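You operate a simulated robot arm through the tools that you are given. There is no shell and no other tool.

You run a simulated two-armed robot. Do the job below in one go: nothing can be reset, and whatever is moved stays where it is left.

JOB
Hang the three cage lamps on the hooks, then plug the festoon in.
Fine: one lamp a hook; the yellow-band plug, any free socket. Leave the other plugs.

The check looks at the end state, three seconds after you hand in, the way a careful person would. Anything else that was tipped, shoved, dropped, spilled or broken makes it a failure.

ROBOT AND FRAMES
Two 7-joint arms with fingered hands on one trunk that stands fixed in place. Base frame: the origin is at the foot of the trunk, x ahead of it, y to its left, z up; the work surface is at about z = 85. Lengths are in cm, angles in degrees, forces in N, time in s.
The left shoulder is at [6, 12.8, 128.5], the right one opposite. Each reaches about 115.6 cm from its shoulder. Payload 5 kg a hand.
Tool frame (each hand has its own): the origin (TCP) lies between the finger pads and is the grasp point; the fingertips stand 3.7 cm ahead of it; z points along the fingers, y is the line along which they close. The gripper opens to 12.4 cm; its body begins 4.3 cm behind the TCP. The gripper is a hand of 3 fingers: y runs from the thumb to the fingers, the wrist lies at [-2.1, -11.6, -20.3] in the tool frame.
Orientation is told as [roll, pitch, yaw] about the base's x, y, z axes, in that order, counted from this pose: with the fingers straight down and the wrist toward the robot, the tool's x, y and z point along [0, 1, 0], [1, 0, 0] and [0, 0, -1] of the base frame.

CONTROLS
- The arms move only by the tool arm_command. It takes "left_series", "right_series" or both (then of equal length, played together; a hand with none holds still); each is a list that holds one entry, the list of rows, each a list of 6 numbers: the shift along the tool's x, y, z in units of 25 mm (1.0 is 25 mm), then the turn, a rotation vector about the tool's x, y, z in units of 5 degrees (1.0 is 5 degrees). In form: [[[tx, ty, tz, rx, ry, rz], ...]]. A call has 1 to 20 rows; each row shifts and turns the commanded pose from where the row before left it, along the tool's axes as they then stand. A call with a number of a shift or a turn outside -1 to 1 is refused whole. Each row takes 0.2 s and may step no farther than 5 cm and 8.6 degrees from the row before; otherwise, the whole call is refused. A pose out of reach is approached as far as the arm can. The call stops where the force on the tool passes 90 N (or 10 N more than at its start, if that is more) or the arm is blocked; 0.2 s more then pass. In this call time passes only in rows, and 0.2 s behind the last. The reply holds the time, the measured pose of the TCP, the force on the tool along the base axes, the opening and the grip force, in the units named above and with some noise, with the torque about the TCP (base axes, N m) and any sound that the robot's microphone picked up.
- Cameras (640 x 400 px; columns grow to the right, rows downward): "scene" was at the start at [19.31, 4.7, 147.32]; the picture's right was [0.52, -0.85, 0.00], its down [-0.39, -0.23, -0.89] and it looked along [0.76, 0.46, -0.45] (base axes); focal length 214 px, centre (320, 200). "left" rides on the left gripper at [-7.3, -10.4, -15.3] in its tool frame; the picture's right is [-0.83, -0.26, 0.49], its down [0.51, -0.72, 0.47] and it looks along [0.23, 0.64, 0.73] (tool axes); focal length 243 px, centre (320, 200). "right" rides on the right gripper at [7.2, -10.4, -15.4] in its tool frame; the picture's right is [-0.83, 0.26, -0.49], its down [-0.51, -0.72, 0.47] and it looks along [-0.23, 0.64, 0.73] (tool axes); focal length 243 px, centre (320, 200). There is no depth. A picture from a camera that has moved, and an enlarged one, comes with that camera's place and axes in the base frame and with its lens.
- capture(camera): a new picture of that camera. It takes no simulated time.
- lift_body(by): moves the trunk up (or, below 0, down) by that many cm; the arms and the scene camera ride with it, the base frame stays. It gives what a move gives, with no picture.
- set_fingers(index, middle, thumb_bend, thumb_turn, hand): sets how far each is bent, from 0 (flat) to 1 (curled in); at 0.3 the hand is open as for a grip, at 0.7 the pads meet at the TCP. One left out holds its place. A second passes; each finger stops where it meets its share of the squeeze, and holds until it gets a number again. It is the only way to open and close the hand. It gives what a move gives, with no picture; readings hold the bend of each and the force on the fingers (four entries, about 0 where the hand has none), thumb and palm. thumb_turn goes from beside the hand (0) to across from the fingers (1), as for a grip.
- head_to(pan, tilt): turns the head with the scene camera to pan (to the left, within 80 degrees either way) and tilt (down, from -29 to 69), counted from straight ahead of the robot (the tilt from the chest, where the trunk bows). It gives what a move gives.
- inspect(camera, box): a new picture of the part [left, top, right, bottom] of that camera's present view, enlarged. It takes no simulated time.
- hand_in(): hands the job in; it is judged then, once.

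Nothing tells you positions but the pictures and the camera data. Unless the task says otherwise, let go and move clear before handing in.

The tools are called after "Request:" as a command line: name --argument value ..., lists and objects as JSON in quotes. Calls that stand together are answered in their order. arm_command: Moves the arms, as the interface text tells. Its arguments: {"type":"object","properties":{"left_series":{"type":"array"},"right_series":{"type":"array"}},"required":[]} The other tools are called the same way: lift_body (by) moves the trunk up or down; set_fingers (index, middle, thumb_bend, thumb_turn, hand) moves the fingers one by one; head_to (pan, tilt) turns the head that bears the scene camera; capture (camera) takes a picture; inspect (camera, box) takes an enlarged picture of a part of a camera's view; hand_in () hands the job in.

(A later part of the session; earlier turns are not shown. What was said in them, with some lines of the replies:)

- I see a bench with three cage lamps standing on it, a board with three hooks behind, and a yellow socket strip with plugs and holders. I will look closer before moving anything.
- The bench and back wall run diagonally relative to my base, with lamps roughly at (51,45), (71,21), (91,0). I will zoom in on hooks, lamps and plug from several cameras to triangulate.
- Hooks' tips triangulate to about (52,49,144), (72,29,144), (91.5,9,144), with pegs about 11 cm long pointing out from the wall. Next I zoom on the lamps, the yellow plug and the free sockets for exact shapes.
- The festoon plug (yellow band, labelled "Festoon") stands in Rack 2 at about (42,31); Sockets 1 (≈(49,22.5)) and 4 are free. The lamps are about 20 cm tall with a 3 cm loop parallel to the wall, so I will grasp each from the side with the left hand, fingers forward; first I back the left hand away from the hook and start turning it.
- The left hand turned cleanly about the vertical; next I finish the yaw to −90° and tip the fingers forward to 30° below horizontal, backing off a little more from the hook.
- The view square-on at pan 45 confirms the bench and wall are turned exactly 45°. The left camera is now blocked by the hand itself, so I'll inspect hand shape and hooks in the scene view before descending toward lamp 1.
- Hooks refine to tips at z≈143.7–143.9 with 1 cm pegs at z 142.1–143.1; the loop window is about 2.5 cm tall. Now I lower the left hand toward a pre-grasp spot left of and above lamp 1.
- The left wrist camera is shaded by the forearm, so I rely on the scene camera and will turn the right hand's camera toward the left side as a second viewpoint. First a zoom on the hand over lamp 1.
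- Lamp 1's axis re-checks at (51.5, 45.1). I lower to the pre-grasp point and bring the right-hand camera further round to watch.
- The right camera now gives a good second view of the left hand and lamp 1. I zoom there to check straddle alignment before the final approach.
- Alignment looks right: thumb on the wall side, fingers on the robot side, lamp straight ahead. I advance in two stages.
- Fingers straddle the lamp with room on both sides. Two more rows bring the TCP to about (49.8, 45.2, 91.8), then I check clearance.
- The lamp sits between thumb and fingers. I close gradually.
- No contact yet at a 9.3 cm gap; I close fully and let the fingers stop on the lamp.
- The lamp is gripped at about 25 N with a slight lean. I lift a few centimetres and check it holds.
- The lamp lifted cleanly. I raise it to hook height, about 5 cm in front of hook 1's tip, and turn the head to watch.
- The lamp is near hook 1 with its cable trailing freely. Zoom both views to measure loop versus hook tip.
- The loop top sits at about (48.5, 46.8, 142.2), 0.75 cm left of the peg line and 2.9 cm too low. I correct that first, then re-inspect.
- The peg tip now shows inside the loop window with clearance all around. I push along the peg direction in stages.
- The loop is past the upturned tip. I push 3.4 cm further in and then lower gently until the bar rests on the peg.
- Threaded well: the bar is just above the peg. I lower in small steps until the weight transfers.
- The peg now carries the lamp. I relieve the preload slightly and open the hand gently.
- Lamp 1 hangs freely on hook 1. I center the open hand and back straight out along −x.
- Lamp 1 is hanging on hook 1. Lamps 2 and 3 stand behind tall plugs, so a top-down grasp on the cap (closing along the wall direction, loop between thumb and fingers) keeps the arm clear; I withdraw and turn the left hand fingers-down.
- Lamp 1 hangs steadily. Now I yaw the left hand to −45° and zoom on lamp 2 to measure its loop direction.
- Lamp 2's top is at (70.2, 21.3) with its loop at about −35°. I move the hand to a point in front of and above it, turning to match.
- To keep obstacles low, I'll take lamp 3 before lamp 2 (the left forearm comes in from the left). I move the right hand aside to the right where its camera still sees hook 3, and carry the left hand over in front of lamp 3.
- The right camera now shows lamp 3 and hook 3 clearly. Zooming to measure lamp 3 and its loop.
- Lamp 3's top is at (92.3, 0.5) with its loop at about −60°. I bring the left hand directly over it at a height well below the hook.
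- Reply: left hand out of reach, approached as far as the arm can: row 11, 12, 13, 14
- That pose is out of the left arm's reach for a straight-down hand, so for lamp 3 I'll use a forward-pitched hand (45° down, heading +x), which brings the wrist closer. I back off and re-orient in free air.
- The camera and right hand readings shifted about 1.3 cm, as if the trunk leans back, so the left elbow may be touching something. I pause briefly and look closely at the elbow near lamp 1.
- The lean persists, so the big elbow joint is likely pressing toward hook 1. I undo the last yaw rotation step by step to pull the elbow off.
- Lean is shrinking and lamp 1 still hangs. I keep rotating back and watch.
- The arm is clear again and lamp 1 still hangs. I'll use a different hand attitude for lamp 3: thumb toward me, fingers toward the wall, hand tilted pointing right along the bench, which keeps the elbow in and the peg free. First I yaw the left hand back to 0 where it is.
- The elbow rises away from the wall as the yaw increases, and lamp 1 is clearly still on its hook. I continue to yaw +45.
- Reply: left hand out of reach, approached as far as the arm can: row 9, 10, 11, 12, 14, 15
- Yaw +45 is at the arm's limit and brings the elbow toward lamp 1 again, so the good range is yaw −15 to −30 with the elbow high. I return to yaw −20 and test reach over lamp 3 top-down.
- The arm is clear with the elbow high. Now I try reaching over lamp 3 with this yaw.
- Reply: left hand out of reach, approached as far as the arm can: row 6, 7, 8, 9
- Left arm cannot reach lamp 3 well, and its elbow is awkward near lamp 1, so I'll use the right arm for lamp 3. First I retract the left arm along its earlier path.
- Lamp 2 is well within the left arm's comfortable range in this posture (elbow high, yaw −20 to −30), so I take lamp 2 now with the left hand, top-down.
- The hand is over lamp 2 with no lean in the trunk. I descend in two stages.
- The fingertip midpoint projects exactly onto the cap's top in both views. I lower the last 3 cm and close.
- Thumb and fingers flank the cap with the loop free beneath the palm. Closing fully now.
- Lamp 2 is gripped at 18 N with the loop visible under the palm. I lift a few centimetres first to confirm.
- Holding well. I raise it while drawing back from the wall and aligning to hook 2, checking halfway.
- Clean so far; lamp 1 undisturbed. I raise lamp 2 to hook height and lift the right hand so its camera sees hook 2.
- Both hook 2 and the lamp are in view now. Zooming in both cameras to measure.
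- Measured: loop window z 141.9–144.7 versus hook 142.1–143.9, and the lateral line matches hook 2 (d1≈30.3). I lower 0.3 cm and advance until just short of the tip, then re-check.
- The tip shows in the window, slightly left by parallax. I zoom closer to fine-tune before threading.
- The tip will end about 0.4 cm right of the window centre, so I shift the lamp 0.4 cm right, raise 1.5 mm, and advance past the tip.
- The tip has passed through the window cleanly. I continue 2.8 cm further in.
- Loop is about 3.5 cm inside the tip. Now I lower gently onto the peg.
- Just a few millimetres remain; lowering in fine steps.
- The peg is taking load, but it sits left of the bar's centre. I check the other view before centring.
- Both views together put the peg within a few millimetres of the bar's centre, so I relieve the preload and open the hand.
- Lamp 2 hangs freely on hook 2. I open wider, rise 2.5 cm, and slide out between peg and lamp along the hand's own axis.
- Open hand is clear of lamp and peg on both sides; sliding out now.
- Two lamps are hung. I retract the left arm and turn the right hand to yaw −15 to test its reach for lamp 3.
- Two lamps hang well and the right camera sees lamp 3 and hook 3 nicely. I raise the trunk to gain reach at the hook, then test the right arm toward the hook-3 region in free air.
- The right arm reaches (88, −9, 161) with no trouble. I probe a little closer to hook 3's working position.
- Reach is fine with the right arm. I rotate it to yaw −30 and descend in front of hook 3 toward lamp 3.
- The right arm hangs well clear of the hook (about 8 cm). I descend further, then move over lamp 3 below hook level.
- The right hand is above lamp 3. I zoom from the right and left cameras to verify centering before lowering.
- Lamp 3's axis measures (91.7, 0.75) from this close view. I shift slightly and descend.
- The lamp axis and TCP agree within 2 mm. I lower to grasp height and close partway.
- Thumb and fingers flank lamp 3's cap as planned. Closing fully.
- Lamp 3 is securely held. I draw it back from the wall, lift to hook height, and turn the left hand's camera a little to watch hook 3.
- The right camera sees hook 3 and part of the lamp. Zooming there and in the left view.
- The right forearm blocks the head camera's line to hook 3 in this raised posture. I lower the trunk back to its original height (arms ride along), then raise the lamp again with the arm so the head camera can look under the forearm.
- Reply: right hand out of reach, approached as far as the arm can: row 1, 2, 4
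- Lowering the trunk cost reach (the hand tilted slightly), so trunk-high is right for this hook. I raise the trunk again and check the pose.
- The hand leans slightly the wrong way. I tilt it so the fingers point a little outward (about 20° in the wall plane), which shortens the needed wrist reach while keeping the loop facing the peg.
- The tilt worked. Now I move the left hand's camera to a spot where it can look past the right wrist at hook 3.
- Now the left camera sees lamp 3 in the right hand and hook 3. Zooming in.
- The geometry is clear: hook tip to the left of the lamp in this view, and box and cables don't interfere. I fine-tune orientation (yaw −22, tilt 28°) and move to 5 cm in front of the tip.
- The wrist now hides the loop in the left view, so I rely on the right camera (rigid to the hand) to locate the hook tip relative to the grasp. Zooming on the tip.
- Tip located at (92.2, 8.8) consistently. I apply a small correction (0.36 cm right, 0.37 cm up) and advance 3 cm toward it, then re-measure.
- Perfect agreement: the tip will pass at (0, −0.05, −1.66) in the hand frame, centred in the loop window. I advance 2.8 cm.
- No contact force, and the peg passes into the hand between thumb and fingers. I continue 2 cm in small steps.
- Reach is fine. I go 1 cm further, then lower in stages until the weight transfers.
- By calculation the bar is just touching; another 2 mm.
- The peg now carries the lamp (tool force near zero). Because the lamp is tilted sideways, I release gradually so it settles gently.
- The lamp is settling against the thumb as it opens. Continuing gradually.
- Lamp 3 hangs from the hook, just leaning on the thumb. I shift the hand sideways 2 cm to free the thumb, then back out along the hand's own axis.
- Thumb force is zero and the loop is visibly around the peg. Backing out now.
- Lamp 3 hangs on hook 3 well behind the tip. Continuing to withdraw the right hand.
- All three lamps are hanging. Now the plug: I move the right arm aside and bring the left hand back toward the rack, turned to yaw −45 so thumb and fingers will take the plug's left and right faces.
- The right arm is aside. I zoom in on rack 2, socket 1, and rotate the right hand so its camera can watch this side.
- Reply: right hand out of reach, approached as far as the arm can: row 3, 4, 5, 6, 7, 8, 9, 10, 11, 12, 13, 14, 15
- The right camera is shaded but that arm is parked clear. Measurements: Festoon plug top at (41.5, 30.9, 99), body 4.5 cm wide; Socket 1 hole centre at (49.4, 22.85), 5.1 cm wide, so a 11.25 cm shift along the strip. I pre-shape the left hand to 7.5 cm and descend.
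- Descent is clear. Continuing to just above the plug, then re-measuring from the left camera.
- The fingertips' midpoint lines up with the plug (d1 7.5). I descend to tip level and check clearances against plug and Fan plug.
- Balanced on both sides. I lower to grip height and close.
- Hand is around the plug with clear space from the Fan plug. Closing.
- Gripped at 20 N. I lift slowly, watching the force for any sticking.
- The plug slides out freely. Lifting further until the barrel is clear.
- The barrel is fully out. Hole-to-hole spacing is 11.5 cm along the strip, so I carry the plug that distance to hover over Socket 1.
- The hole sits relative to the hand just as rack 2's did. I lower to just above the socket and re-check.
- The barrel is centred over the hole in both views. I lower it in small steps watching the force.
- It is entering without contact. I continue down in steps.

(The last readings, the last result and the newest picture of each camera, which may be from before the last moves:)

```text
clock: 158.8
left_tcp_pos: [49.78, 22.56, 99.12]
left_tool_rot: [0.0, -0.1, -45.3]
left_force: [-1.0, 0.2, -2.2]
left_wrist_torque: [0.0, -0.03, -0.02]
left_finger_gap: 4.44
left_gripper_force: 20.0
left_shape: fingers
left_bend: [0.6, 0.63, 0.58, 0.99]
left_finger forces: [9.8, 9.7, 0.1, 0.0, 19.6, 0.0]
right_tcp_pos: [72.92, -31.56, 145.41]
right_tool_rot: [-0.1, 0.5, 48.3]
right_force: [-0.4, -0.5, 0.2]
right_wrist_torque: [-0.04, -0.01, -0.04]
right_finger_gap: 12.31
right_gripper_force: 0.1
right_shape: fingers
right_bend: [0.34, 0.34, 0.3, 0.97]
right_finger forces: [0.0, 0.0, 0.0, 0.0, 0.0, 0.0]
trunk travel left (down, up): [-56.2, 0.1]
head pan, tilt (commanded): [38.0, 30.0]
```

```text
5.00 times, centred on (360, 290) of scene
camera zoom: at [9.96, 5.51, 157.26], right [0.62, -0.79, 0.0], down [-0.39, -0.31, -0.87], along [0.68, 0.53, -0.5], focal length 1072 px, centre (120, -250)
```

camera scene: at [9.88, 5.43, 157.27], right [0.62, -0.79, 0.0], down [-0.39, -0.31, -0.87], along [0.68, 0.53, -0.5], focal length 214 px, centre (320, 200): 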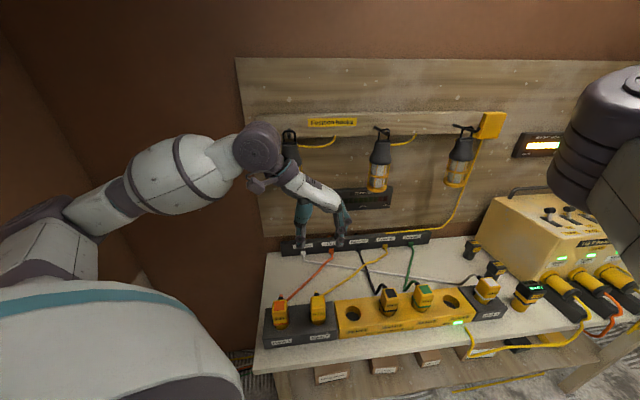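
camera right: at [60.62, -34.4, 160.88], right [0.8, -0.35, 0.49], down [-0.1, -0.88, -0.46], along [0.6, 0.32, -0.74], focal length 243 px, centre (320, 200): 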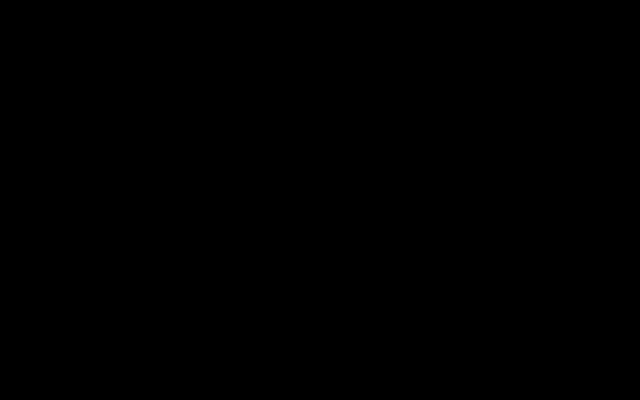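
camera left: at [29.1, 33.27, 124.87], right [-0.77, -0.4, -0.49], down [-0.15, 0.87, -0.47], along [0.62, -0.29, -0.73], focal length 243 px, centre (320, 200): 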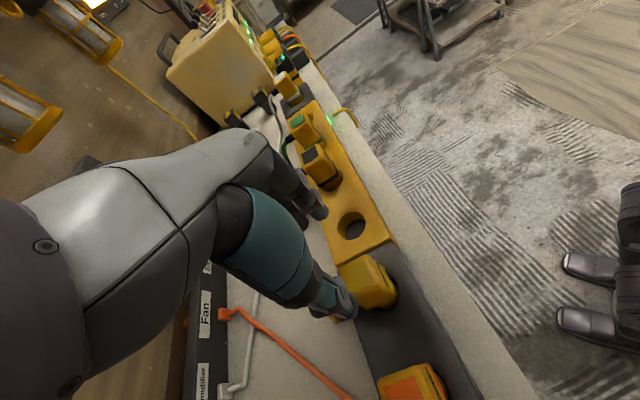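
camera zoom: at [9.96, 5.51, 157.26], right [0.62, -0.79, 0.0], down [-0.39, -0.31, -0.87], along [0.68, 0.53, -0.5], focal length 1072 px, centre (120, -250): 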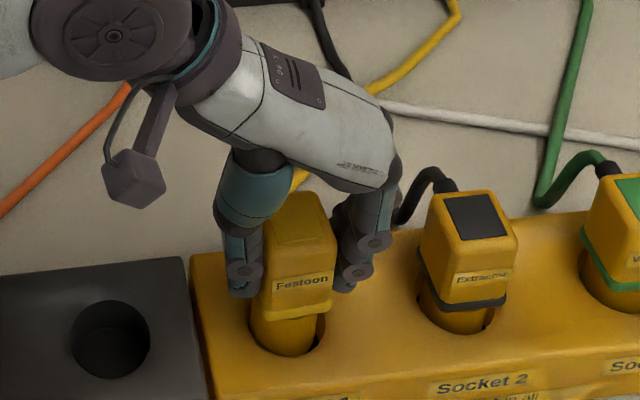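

The barrel is in the hole with even clearance. Continuing to the seat.

Request:
arm_command --left_series '[[[0, 0, 0.25, 0, 0, 0], [0, 0, 0.25, 0, 0, 0], [0, 0, 0.15, 0, 0, 0], [0, 0, 0, 0, 0, 0]]]'

Request:
inspect --camera "scene" --box '[310, 250, 410, 330]'

```text
clock: 159.8
left_tcp_pos: [49.74, 22.51, 97.34]
left_tool_rot: [0.1, -0.1, -45.1]
left_force: [0.2, 0.8, -1.4]
left_wrist_torque: [-0.01, 0.02, 0.03]
left_finger_gap: 4.42
left_gripper_force: 19.3
left_shape: fingers
left_bend: [0.6, 0.63, 0.58, 0.99]
left_finger forces: [9.9, 9.7, 0.0, 0.1, 19.6, 0.1]
right_tcp_pos: [73.02, -31.51, 145.21]
right_tool_rot: [-0.1, 0.5, 48.2]
right_force: [-0.4, -0.3, -0.6]
right_wrist_torque: [0.02, -0.01, 0.0]
right_finger_gap: 12.3
right_gripper_force: 0.1
right_shape: fingers
right_bend: [0.34, 0.34, 0.3, 0.97]
right_finger forces: [0.0, 0.1, 0.1, 0.0, 0.1, 0.0]
trunk travel left (down, up): [-56.2, 0.1]
head pan, tilt (commanded): [38.0, 30.0]
```

```text
5.00 times, centred on (360, 290) of scene
camera zoom: at [9.97, 5.52, 157.26], right [0.62, -0.79, 0.0], down [-0.39, -0.31, -0.87], along [0.68, 0.53, -0.5], focal length 1072 px, centre (120, -250)
```

zoom: 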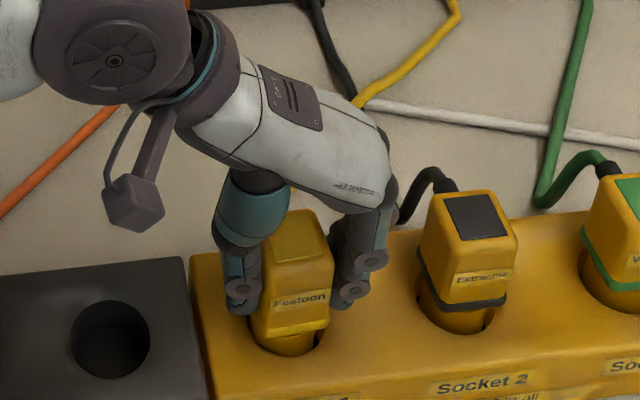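

It's at the same depth as its neighbours now; I press gently to find the seat.

Request:
arm_command --left_series '[[[0, 0, 0.1, 0, 0, 0], [0, 0, 0.1, 0, 0, 0], [0, 0, 0, 0, 0, 0]]]'

Request:
inspect --camera "scene" --box '[310, 250, 410, 330]'

```text
clock: 160.6
left_tcp_pos: [49.69, 22.43, 97.08]
left_tool_rot: [0.2, -0.3, -45.0]
left_force: [-1.0, -2.1, 19.7]
left_wrist_torque: [0.04, 0.06, -0.02]
left_finger_gap: 4.41
left_gripper_force: 22.3
left_shape: fingers
left_bend: [0.61, 0.63, 0.59, 0.98]
left_finger forces: [10.7, 11.5, 0.0, 0.1, 21.5, 0.0]
right_tcp_pos: [72.74, -31.66, 145.49]
right_tool_rot: [-0.3, 0.5, 48.2]
right_force: [0.1, -0.6, 0.0]
right_wrist_torque: [0.01, -0.01, 0.02]
right_finger_gap: 12.28
right_gripper_force: 0.1
right_shape: fingers
right_bend: [0.34, 0.34, 0.3, 0.97]
right_finger forces: [0.1, 0.0, 0.0, 0.1, 0.0, 0.0]
trunk travel left (down, up): [-56.2, 0.1]
head pan, tilt (commanded): [38.0, 30.0]
```

```text
5.00 times, centred on (360, 290) of scene
camera zoom: at [9.76, 5.4, 157.3], right [0.62, -0.79, 0.0], down [-0.39, -0.31, -0.87], along [0.68, 0.53, -0.5], focal length 1072 px, centre (120, -250)
```

zoom: 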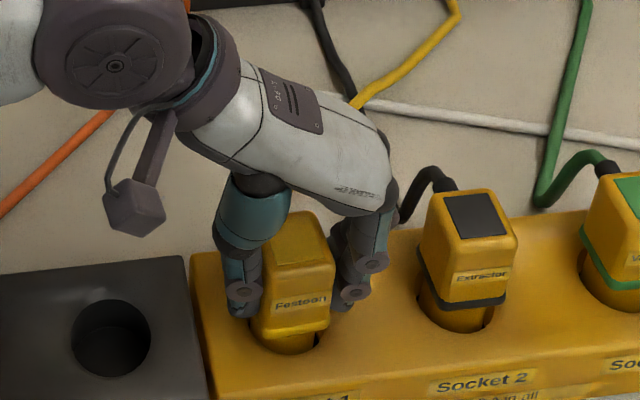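

A firm stop at 20 N. I check whether the festoon lit up and how the load meter reads.

Request:
inspect --camera "scene" --box '[240, 100, 500, 260]'

Request:
inspect --camera "scene" --box '[320, 180, 410, 220]'

Request:
capture --camera "left"

```text
2.46 times, centred on (370, 180) of scene
camera zoom: at [9.76, 5.4, 157.3], right [0.62, -0.79, 0.0], down [-0.39, -0.31, -0.87], along [0.68, 0.53, -0.5], focal length 528 px, centre (197, 249)
```

zoom: 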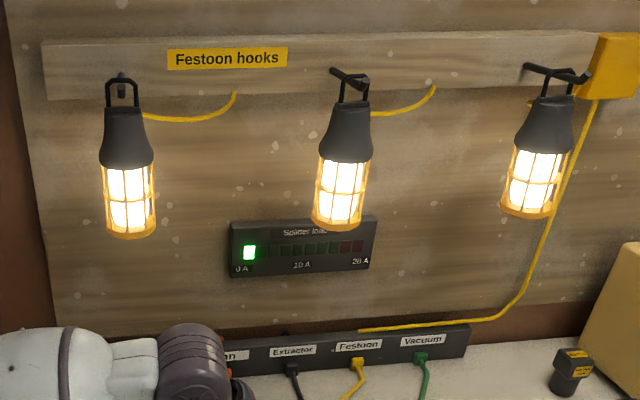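

```text
7.11 times, centred on (365, 200) of scene
camera zoom: at [9.76, 5.4, 157.3], right [0.62, -0.79, 0.0], down [-0.39, -0.31, -0.87], along [0.68, 0.53, -0.5], focal length 1525 px, centre (0, 200)
```

zoom: 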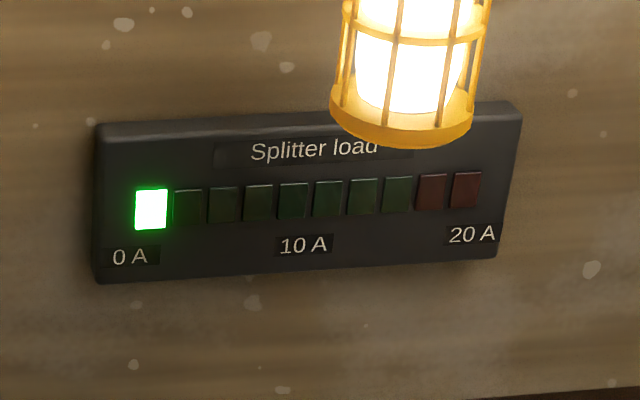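

```text
taken
camera left: at [37.01, 24.69, 112.5], right [-0.77, -0.4, -0.5], down [-0.15, 0.87, -0.47], along [0.62, -0.29, -0.73], focal length 243 px, centre (320, 200)
```

left: 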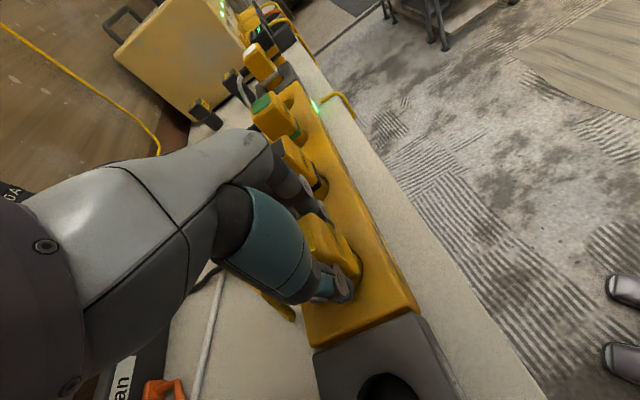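

All three lamps light up and the meter shows load: the festoon is plugged in. I relieve the press slightly and open the hand.

Request:
arm_command --left_series '[[[0, 0, -0.05, 0, 0, 0], [0, 0, 0, 0, 0, 0]]]'

Request:
set_fingers --hand "left" --index 0.53 --middle 0.53 --thumb_bend 0.53

Request:
inspect --camera "scene" --box '[310, 250, 410, 330]'

Request:
inspect --camera "scene" --box '[240, 100, 500, 260]'

```text
clock: 161.2
left_tcp_pos: [49.64, 22.52, 97.06]
left_tool_rot: [0.1, -0.2, -45.1]
left_force: [3.1, -4.9, 17.6]
left_wrist_torque: [-0.08, -0.13, 0.0]
left_finger_gap: 4.41
left_gripper_force: 22.2
left_shape: fingers
left_bend: [0.6, 0.63, 0.59, 0.98]
left_finger forces: [12.0, 13.1, 0.1, 0.0, 20.4, 0.0]
right_tcp_pos: [72.81, -31.58, 145.43]
right_tool_rot: [-0.2, 0.5, 48.2]
right_force: [-1.0, 0.1, -0.1]
right_wrist_torque: [-0.01, 0.04, 0.02]
right_finger_gap: 12.29
right_gripper_force: 0.2
right_shape: fingers
right_bend: [0.34, 0.34, 0.3, 0.97]
right_finger forces: [0.1, 0.0, 0.0, 0.0, 0.0, 0.0]
trunk travel left (down, up): [-56.2, 0.1]
head pan, tilt (commanded): [38.0, 30.0]
```

```text
clock: 162.2
left_tcp_pos: [49.72, 22.55, 97.05]
left_tool_rot: [0.1, 0.0, -45.1]
left_force: [-0.1, 0.3, 0.4]
left_wrist_torque: [-0.01, -0.04, 0.01]
left_finger_gap: 5.79
left_gripper_force: 0.1
left_shape: fingers
left_bend: [0.53, 0.53, 0.53, 0.98]
left_finger forces: [0.0, 0.0, 0.0, 0.1, 0.2, 0.1]
right_tcp_pos: [73.04, -31.49, 145.28]
right_tool_rot: [-0.2, 0.6, 48.3]
right_force: [1.5, -0.7, -0.2]
right_wrist_torque: [0.01, 0.01, -0.02]
right_finger_gap: 12.28
right_gripper_force: 0.1
right_shape: fingers
right_bend: [0.34, 0.34, 0.3, 0.97]
right_finger forces: [0.0, 0.0, 0.0, 0.0, 0.0, 0.0]
trunk travel left (down, up): [-56.2, 0.1]
head pan, tilt (commanded): [38.0, 30.0]
```

```text
5.00 times, centred on (360, 290) of scene
camera zoom: at [10.03, 5.53, 157.25], right [0.62, -0.79, 0.0], down [-0.39, -0.31, -0.87], along [0.68, 0.53, -0.5], focal length 1072 px, centre (120, -250)
```

zoom: 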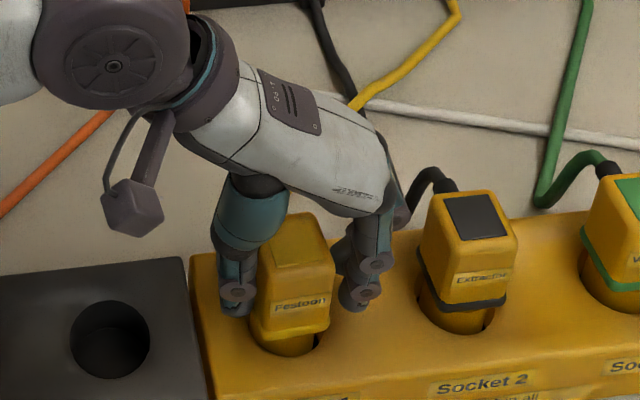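

```text
2.46 times, centred on (370, 180) of scene
camera zoom: at [10.03, 5.53, 157.25], right [0.62, -0.79, 0.0], down [-0.39, -0.31, -0.87], along [0.68, 0.53, -0.5], focal length 528 px, centre (197, 249)
```

zoom: 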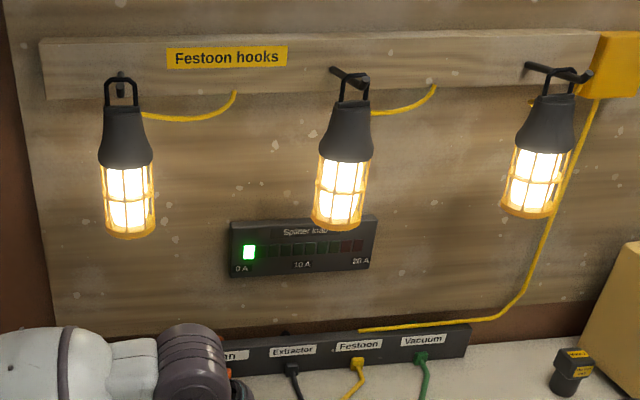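

The plug stays seated and lamps stay lit after release. I open a little more and lift the hand straight up.

Request:
set_fingers --hand "left" --index 0.46 --middle 0.46 --thumb_bend 0.46

Request:
arm_command --left_series '[[[0, 0, -0.3, 0, 0, 0], [0, 0, -0.6, 0, 0, 0], [0, 0, -0.9, 0, 0, 0], [0, 0, -0.9, 0, 0, 0], [0, 0, -0.9, 0, 0, 0], [0, 0, -0.9, 0, 0, 0], [0, 0, -0.9, 0, 0, 0], [0, 0, -0.9, 0, 0, 0], [0, 0, -0.9, 0, 0, 0], [0, 0, -0.9, 0, 0, 0], [0, 0, -0.9, 0, 0, 0], [-0.3, 0, -0.9, 0, 0, 0], [-0.3, 0, -0.9, 0, 0, 0], [-0.3, 0, -0.9, 0, 0, 0], [0, 0, 0, 0, 0, 0]]]'

Request:
capture --camera "scene"

Request:
inspect --camera "scene" --box '[255, 270, 495, 360]'

Request:
inspect --camera "scene" --box '[310, 270, 390, 340]'

```text
clock: 163.2
left_tcp_pos: [49.63, 22.48, 97.05]
left_tool_rot: [-0.1, -0.1, -45.1]
left_force: [-0.2, -0.5, 0.5]
left_wrist_torque: [-0.02, 0.0, -0.01]
left_finger_gap: 7.93
left_gripper_force: 0.1
left_shape: fingers
left_bend: [0.46, 0.46, 0.46, 0.98]
left_finger forces: [0.1, 0.0, 0.0, 0.1, 0.0, 0.1]
right_tcp_pos: [72.88, -31.57, 145.42]
right_tool_rot: [-0.2, 0.5, 48.3]
right_force: [0.1, 0.3, 0.3]
right_wrist_torque: [0.0, 0.04, 0.0]
right_finger_gap: 12.31
right_gripper_force: 0.2
right_shape: fingers
right_bend: [0.34, 0.34, 0.3, 0.97]
right_finger forces: [0.0, 0.0, 0.0, 0.1, 0.0, 0.0]
trunk travel left (down, up): [-56.2, 0.1]
head pan, tilt (commanded): [38.0, 30.0]
```

```text
clock: 166.4
left_tcp_pos: [48.27, 20.9, 126.35]
left_tool_rot: [0.0, -0.1, -45.0]
left_force: [-0.4, 0.2, 0.3]
left_wrist_torque: [0.02, 0.0, -0.01]
left_finger_gap: 7.96
left_gripper_force: 0.1
left_shape: fingers
left_bend: [0.46, 0.46, 0.46, 0.98]
left_finger forces: [0.0, 0.0, 0.0, 0.1, 0.0, 0.1]
right_tcp_pos: [73.08, -31.61, 145.32]
right_tool_rot: [-0.1, 0.5, 48.3]
right_force: [0.5, 0.1, 0.0]
right_wrist_torque: [0.03, 0.02, 0.04]
right_finger_gap: 12.29
right_gripper_force: 0.1
right_shape: fingers
right_bend: [0.34, 0.34, 0.3, 0.97]
right_finger forces: [0.1, 0.1, 0.0, 0.0, 0.0, 0.1]
trunk travel left (down, up): [-56.2, 0.1]
head pan, tilt (commanded): [38.0, 30.0]
```

```text
taken
camera scene: at [9.96, 5.53, 157.25], right [0.62, -0.79, 0.0], down [-0.39, -0.31, -0.87], along [0.68, 0.53, -0.5], focal length 214 px, centre (320, 200)
```

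scene: 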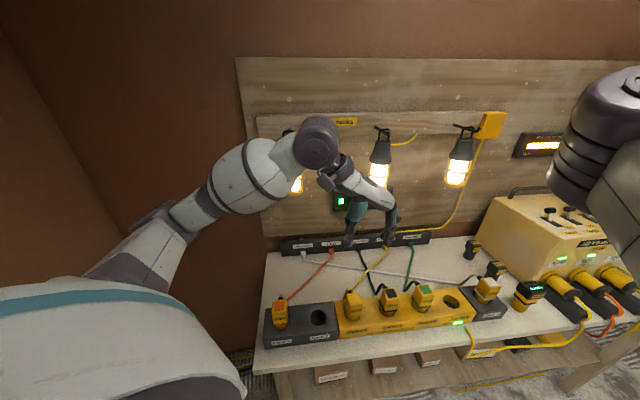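

```text
2.67 times, centred on (375, 315) of scene
camera zoom: at [9.96, 5.53, 157.25], right [0.62, -0.79, 0.0], down [-0.39, -0.31, -0.87], along [0.68, 0.53, -0.5], focal length 572 px, centre (173, -107)
```

zoom: 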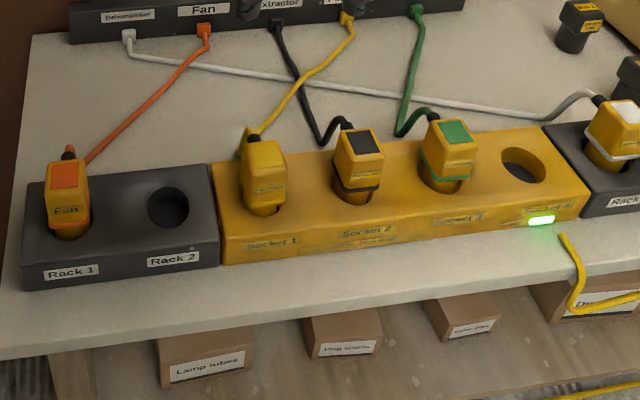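

```text
5.71 times, centred on (350, 305) of scene
camera zoom: at [9.96, 5.53, 157.25], right [0.62, -0.79, 0.0], down [-0.39, -0.31, -0.87], along [0.68, 0.53, -0.5], focal length 1226 px, centre (149, -400)
```

zoom: 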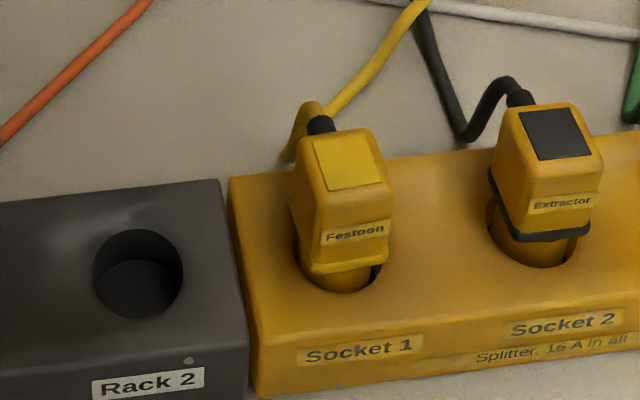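

Festoon plug sits in Socket 1 just like its neighbours; everything else on the bench looks untouched. I move the arms clear and do a final inspection of the hooks.

Request:
arm_command --left_series '[[[-0.5, 0, -0.9, 0, 0, 0], [-0.5, 0, -0.9, 0, 0, 0], [-0.5, 0, -0.9, 0, 0, 0], [-0.5, 0, -0.9, 0, 0, 0], [-0.5, 0, -0.9, 0, 0, 0], [-0.5, 0, -0.9, 0, 0, 0], [-0.5, 0, -0.9, 0, 0, 0], [-0.5, 0, -0.9, 0, 0, 0], [-0.5, 0, -0.9, 0, 0, 0], [-0.5, 0, -0.9, 0, 0, 0], [0, 0, 0, 0, 0, 0]]]'

Request:
head_to --pan 40 --tilt 22

Request:
capture --camera "scene"

Request:
capture --camera "left"

```text
clock: 168.8
left_tcp_pos: [39.37, 12.26, 148.86]
left_tool_rot: [0.0, -0.2, -45.1]
left_force: [0.3, -1.2, -0.6]
left_wrist_torque: [-0.01, -0.02, 0.0]
left_finger_gap: 7.95
left_gripper_force: 0.1
left_shape: fingers
left_bend: [0.46, 0.46, 0.46, 0.98]
left_finger forces: [0.1, 0.0, 0.1, 0.0, 0.0, 0.1]
right_tcp_pos: [72.92, -31.51, 145.48]
right_tool_rot: [-0.2, 0.6, 48.3]
right_force: [-0.3, 0.2, 1.0]
right_wrist_torque: [-0.02, -0.02, -0.02]
right_finger_gap: 12.32
right_gripper_force: 0.1
right_shape: fingers
right_bend: [0.34, 0.34, 0.3, 0.97]
right_finger forces: [0.1, 0.0, 0.0, 0.1, 0.0, 0.0]
trunk travel left (down, up): [-56.2, 0.1]
head pan, tilt (commanded): [38.0, 30.0]
```

```text
clock: 169.4
left_tcp_pos: [39.28, 12.15, 148.95]
left_tool_rot: [0.0, 0.0, -45.1]
left_force: [0.2, 0.1, -0.5]
left_wrist_torque: [-0.01, -0.01, 0.03]
left_finger_gap: 7.95
left_gripper_force: 0.0
left_shape: fingers
left_bend: [0.46, 0.46, 0.46, 0.98]
left_finger forces: [0.0, 0.0, 0.0, 0.0, 0.1, 0.0]
right_tcp_pos: [73.01, -31.53, 145.3]
right_tool_rot: [-0.1, 0.6, 48.3]
right_force: [0.1, 0.1, -0.4]
right_wrist_torque: [0.01, 0.04, 0.01]
right_finger_gap: 12.31
right_gripper_force: 0.0
right_shape: fingers
right_bend: [0.34, 0.34, 0.3, 0.97]
right_finger forces: [0.0, 0.0, 0.0, 0.0, 0.0, 0.0]
trunk travel left (down, up): [-56.2, 0.1]
head pan, tilt (commanded): [40.0, 22.0]
```

```text
taken
camera scene: at [9.95, 5.94, 158.53], right [0.64, -0.77, 0.0], down [-0.29, -0.24, -0.93], along [0.71, 0.6, -0.38], focal length 214 px, centre (320, 200)
```

scene: 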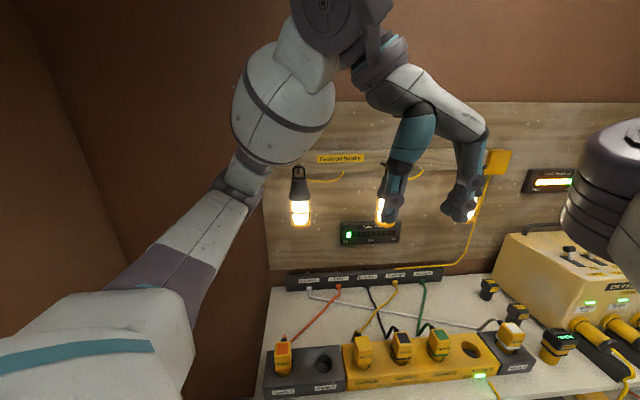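

```text
taken
camera left: at [26.64, 14.51, 164.26], right [-0.77, -0.4, -0.49], down [-0.15, 0.87, -0.47], along [0.62, -0.29, -0.73], focal length 243 px, centre (320, 200)
```

left: 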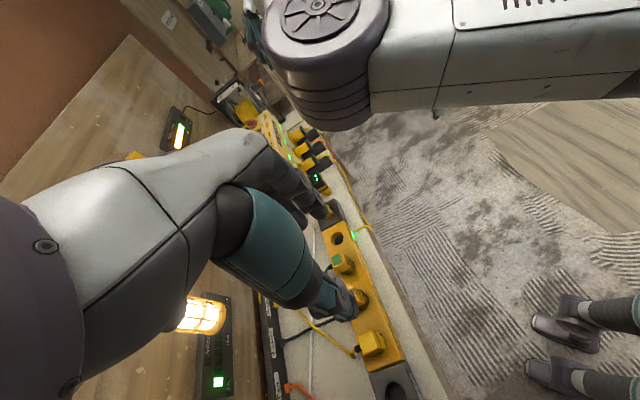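

Request:
arm_command --left_series '[[[0, -0.9, -0.5, 0, 0, 0], [0, -0.9, -0.5, 0, 0, 0], [0, -0.9, -0.5, 0, 0, 0], [0, -0.9, -0.5, 0, 0, 0], [0, -0.9, -0.5, 0, 0, 0], [0, 0, 0, 0, 0, 0], [0, 0, 0, 0, 0, 0]]]'

Request:
capture --camera "scene"

Request:
inspect --camera "scene" --box '[260, 110, 540, 270]'

Request:
inspect --camera "scene" --box '[250, 260, 640, 400]'

```text
clock: 171.1
left_tcp_pos: [31.34, 20.02, 155.12]
left_tool_rot: [0.0, 0.0, -45.1]
left_force: [0.2, -0.8, -0.2]
left_wrist_torque: [0.0, 0.01, -0.03]
left_finger_gap: 7.98
left_gripper_force: 0.0
left_shape: fingers
left_bend: [0.46, 0.46, 0.46, 0.98]
left_finger forces: [0.1, 0.0, 0.0, 0.1, 0.0, 0.0]
right_tcp_pos: [72.97, -31.5, 145.07]
right_tool_rot: [-0.1, 0.6, 48.3]
right_force: [-0.2, 0.0, -0.5]
right_wrist_torque: [0.0, 0.04, 0.01]
right_finger_gap: 12.32
right_gripper_force: 0.0
right_shape: fingers
right_bend: [0.34, 0.34, 0.3, 0.97]
right_finger forces: [0.0, 0.0, 0.0, 0.1, 0.0, 0.0]
trunk travel left (down, up): [-56.2, 0.1]
head pan, tilt (commanded): [40.0, 22.0]
```

```text
taken
camera scene: at [10.05, 5.88, 158.52], right [0.64, -0.77, 0.0], down [-0.29, -0.24, -0.93], along [0.71, 0.6, -0.38], focal length 214 px, centre (320, 200)
```

scene: 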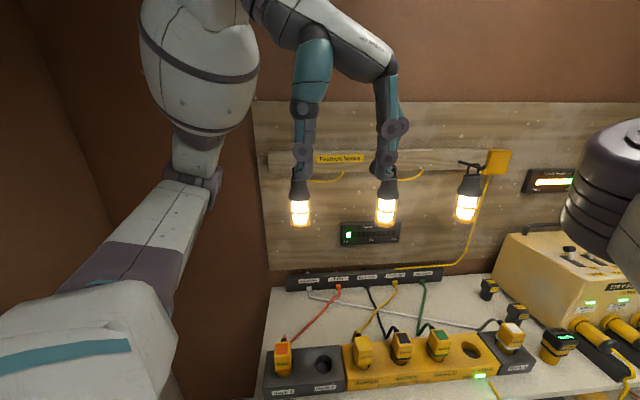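

```text
2.29 times, centred on (400, 190) of scene
camera zoom: at [10.05, 5.88, 158.52], right [0.64, -0.77, 0.0], down [-0.29, -0.24, -0.93], along [0.71, 0.6, -0.38], focal length 490 px, centre (137, 223)
```

zoom: 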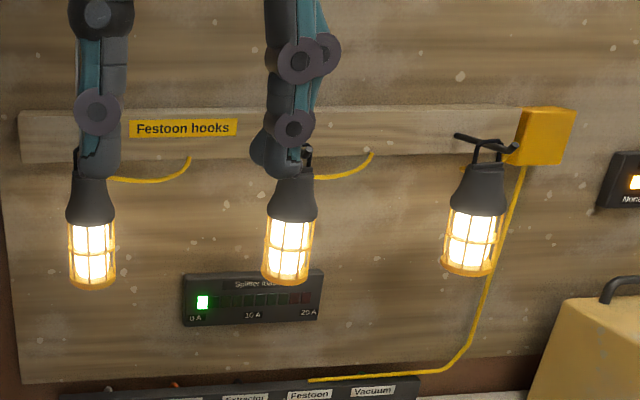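

```text
1.64 times, centred on (445, 330) of scene
camera zoom: at [10.05, 5.88, 158.52], right [0.64, -0.77, 0.0], down [-0.29, -0.24, -0.93], along [0.71, 0.6, -0.38], focal length 352 px, centre (115, -13)
```

zoom: 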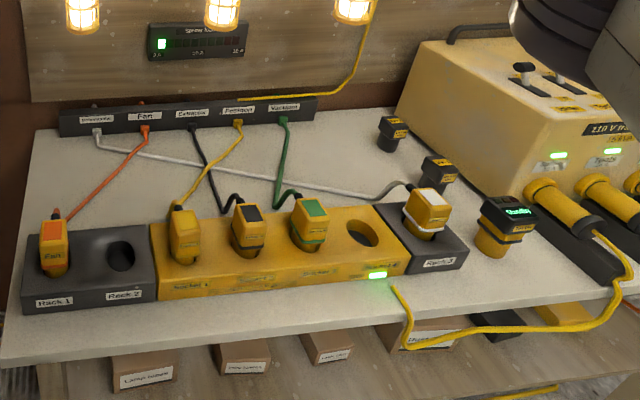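

All three lamps hang one to a hook and glow. The Festoon plug is in Socket 1, the other plugs, blanks and tester are where they were, and both hands are empty and clear. I hand the job in.

Request:
hand_in

```text
The job is handed in.
```

All three cage lamps are hanging, one on each hook. The yellow-band Festoon plug is seated in Socket 1. After I plugged it in, the lamps lit and the splitter load meter registered.

The other plugs, the two blanks and the tester looked untouched in my last views. Both hands are empty and clear of the bench.

While I was moving the left arm, its elbow probably pressed against hook 1 for a moment. I backed it off straight away, and lamp 1 stayed on its hook.
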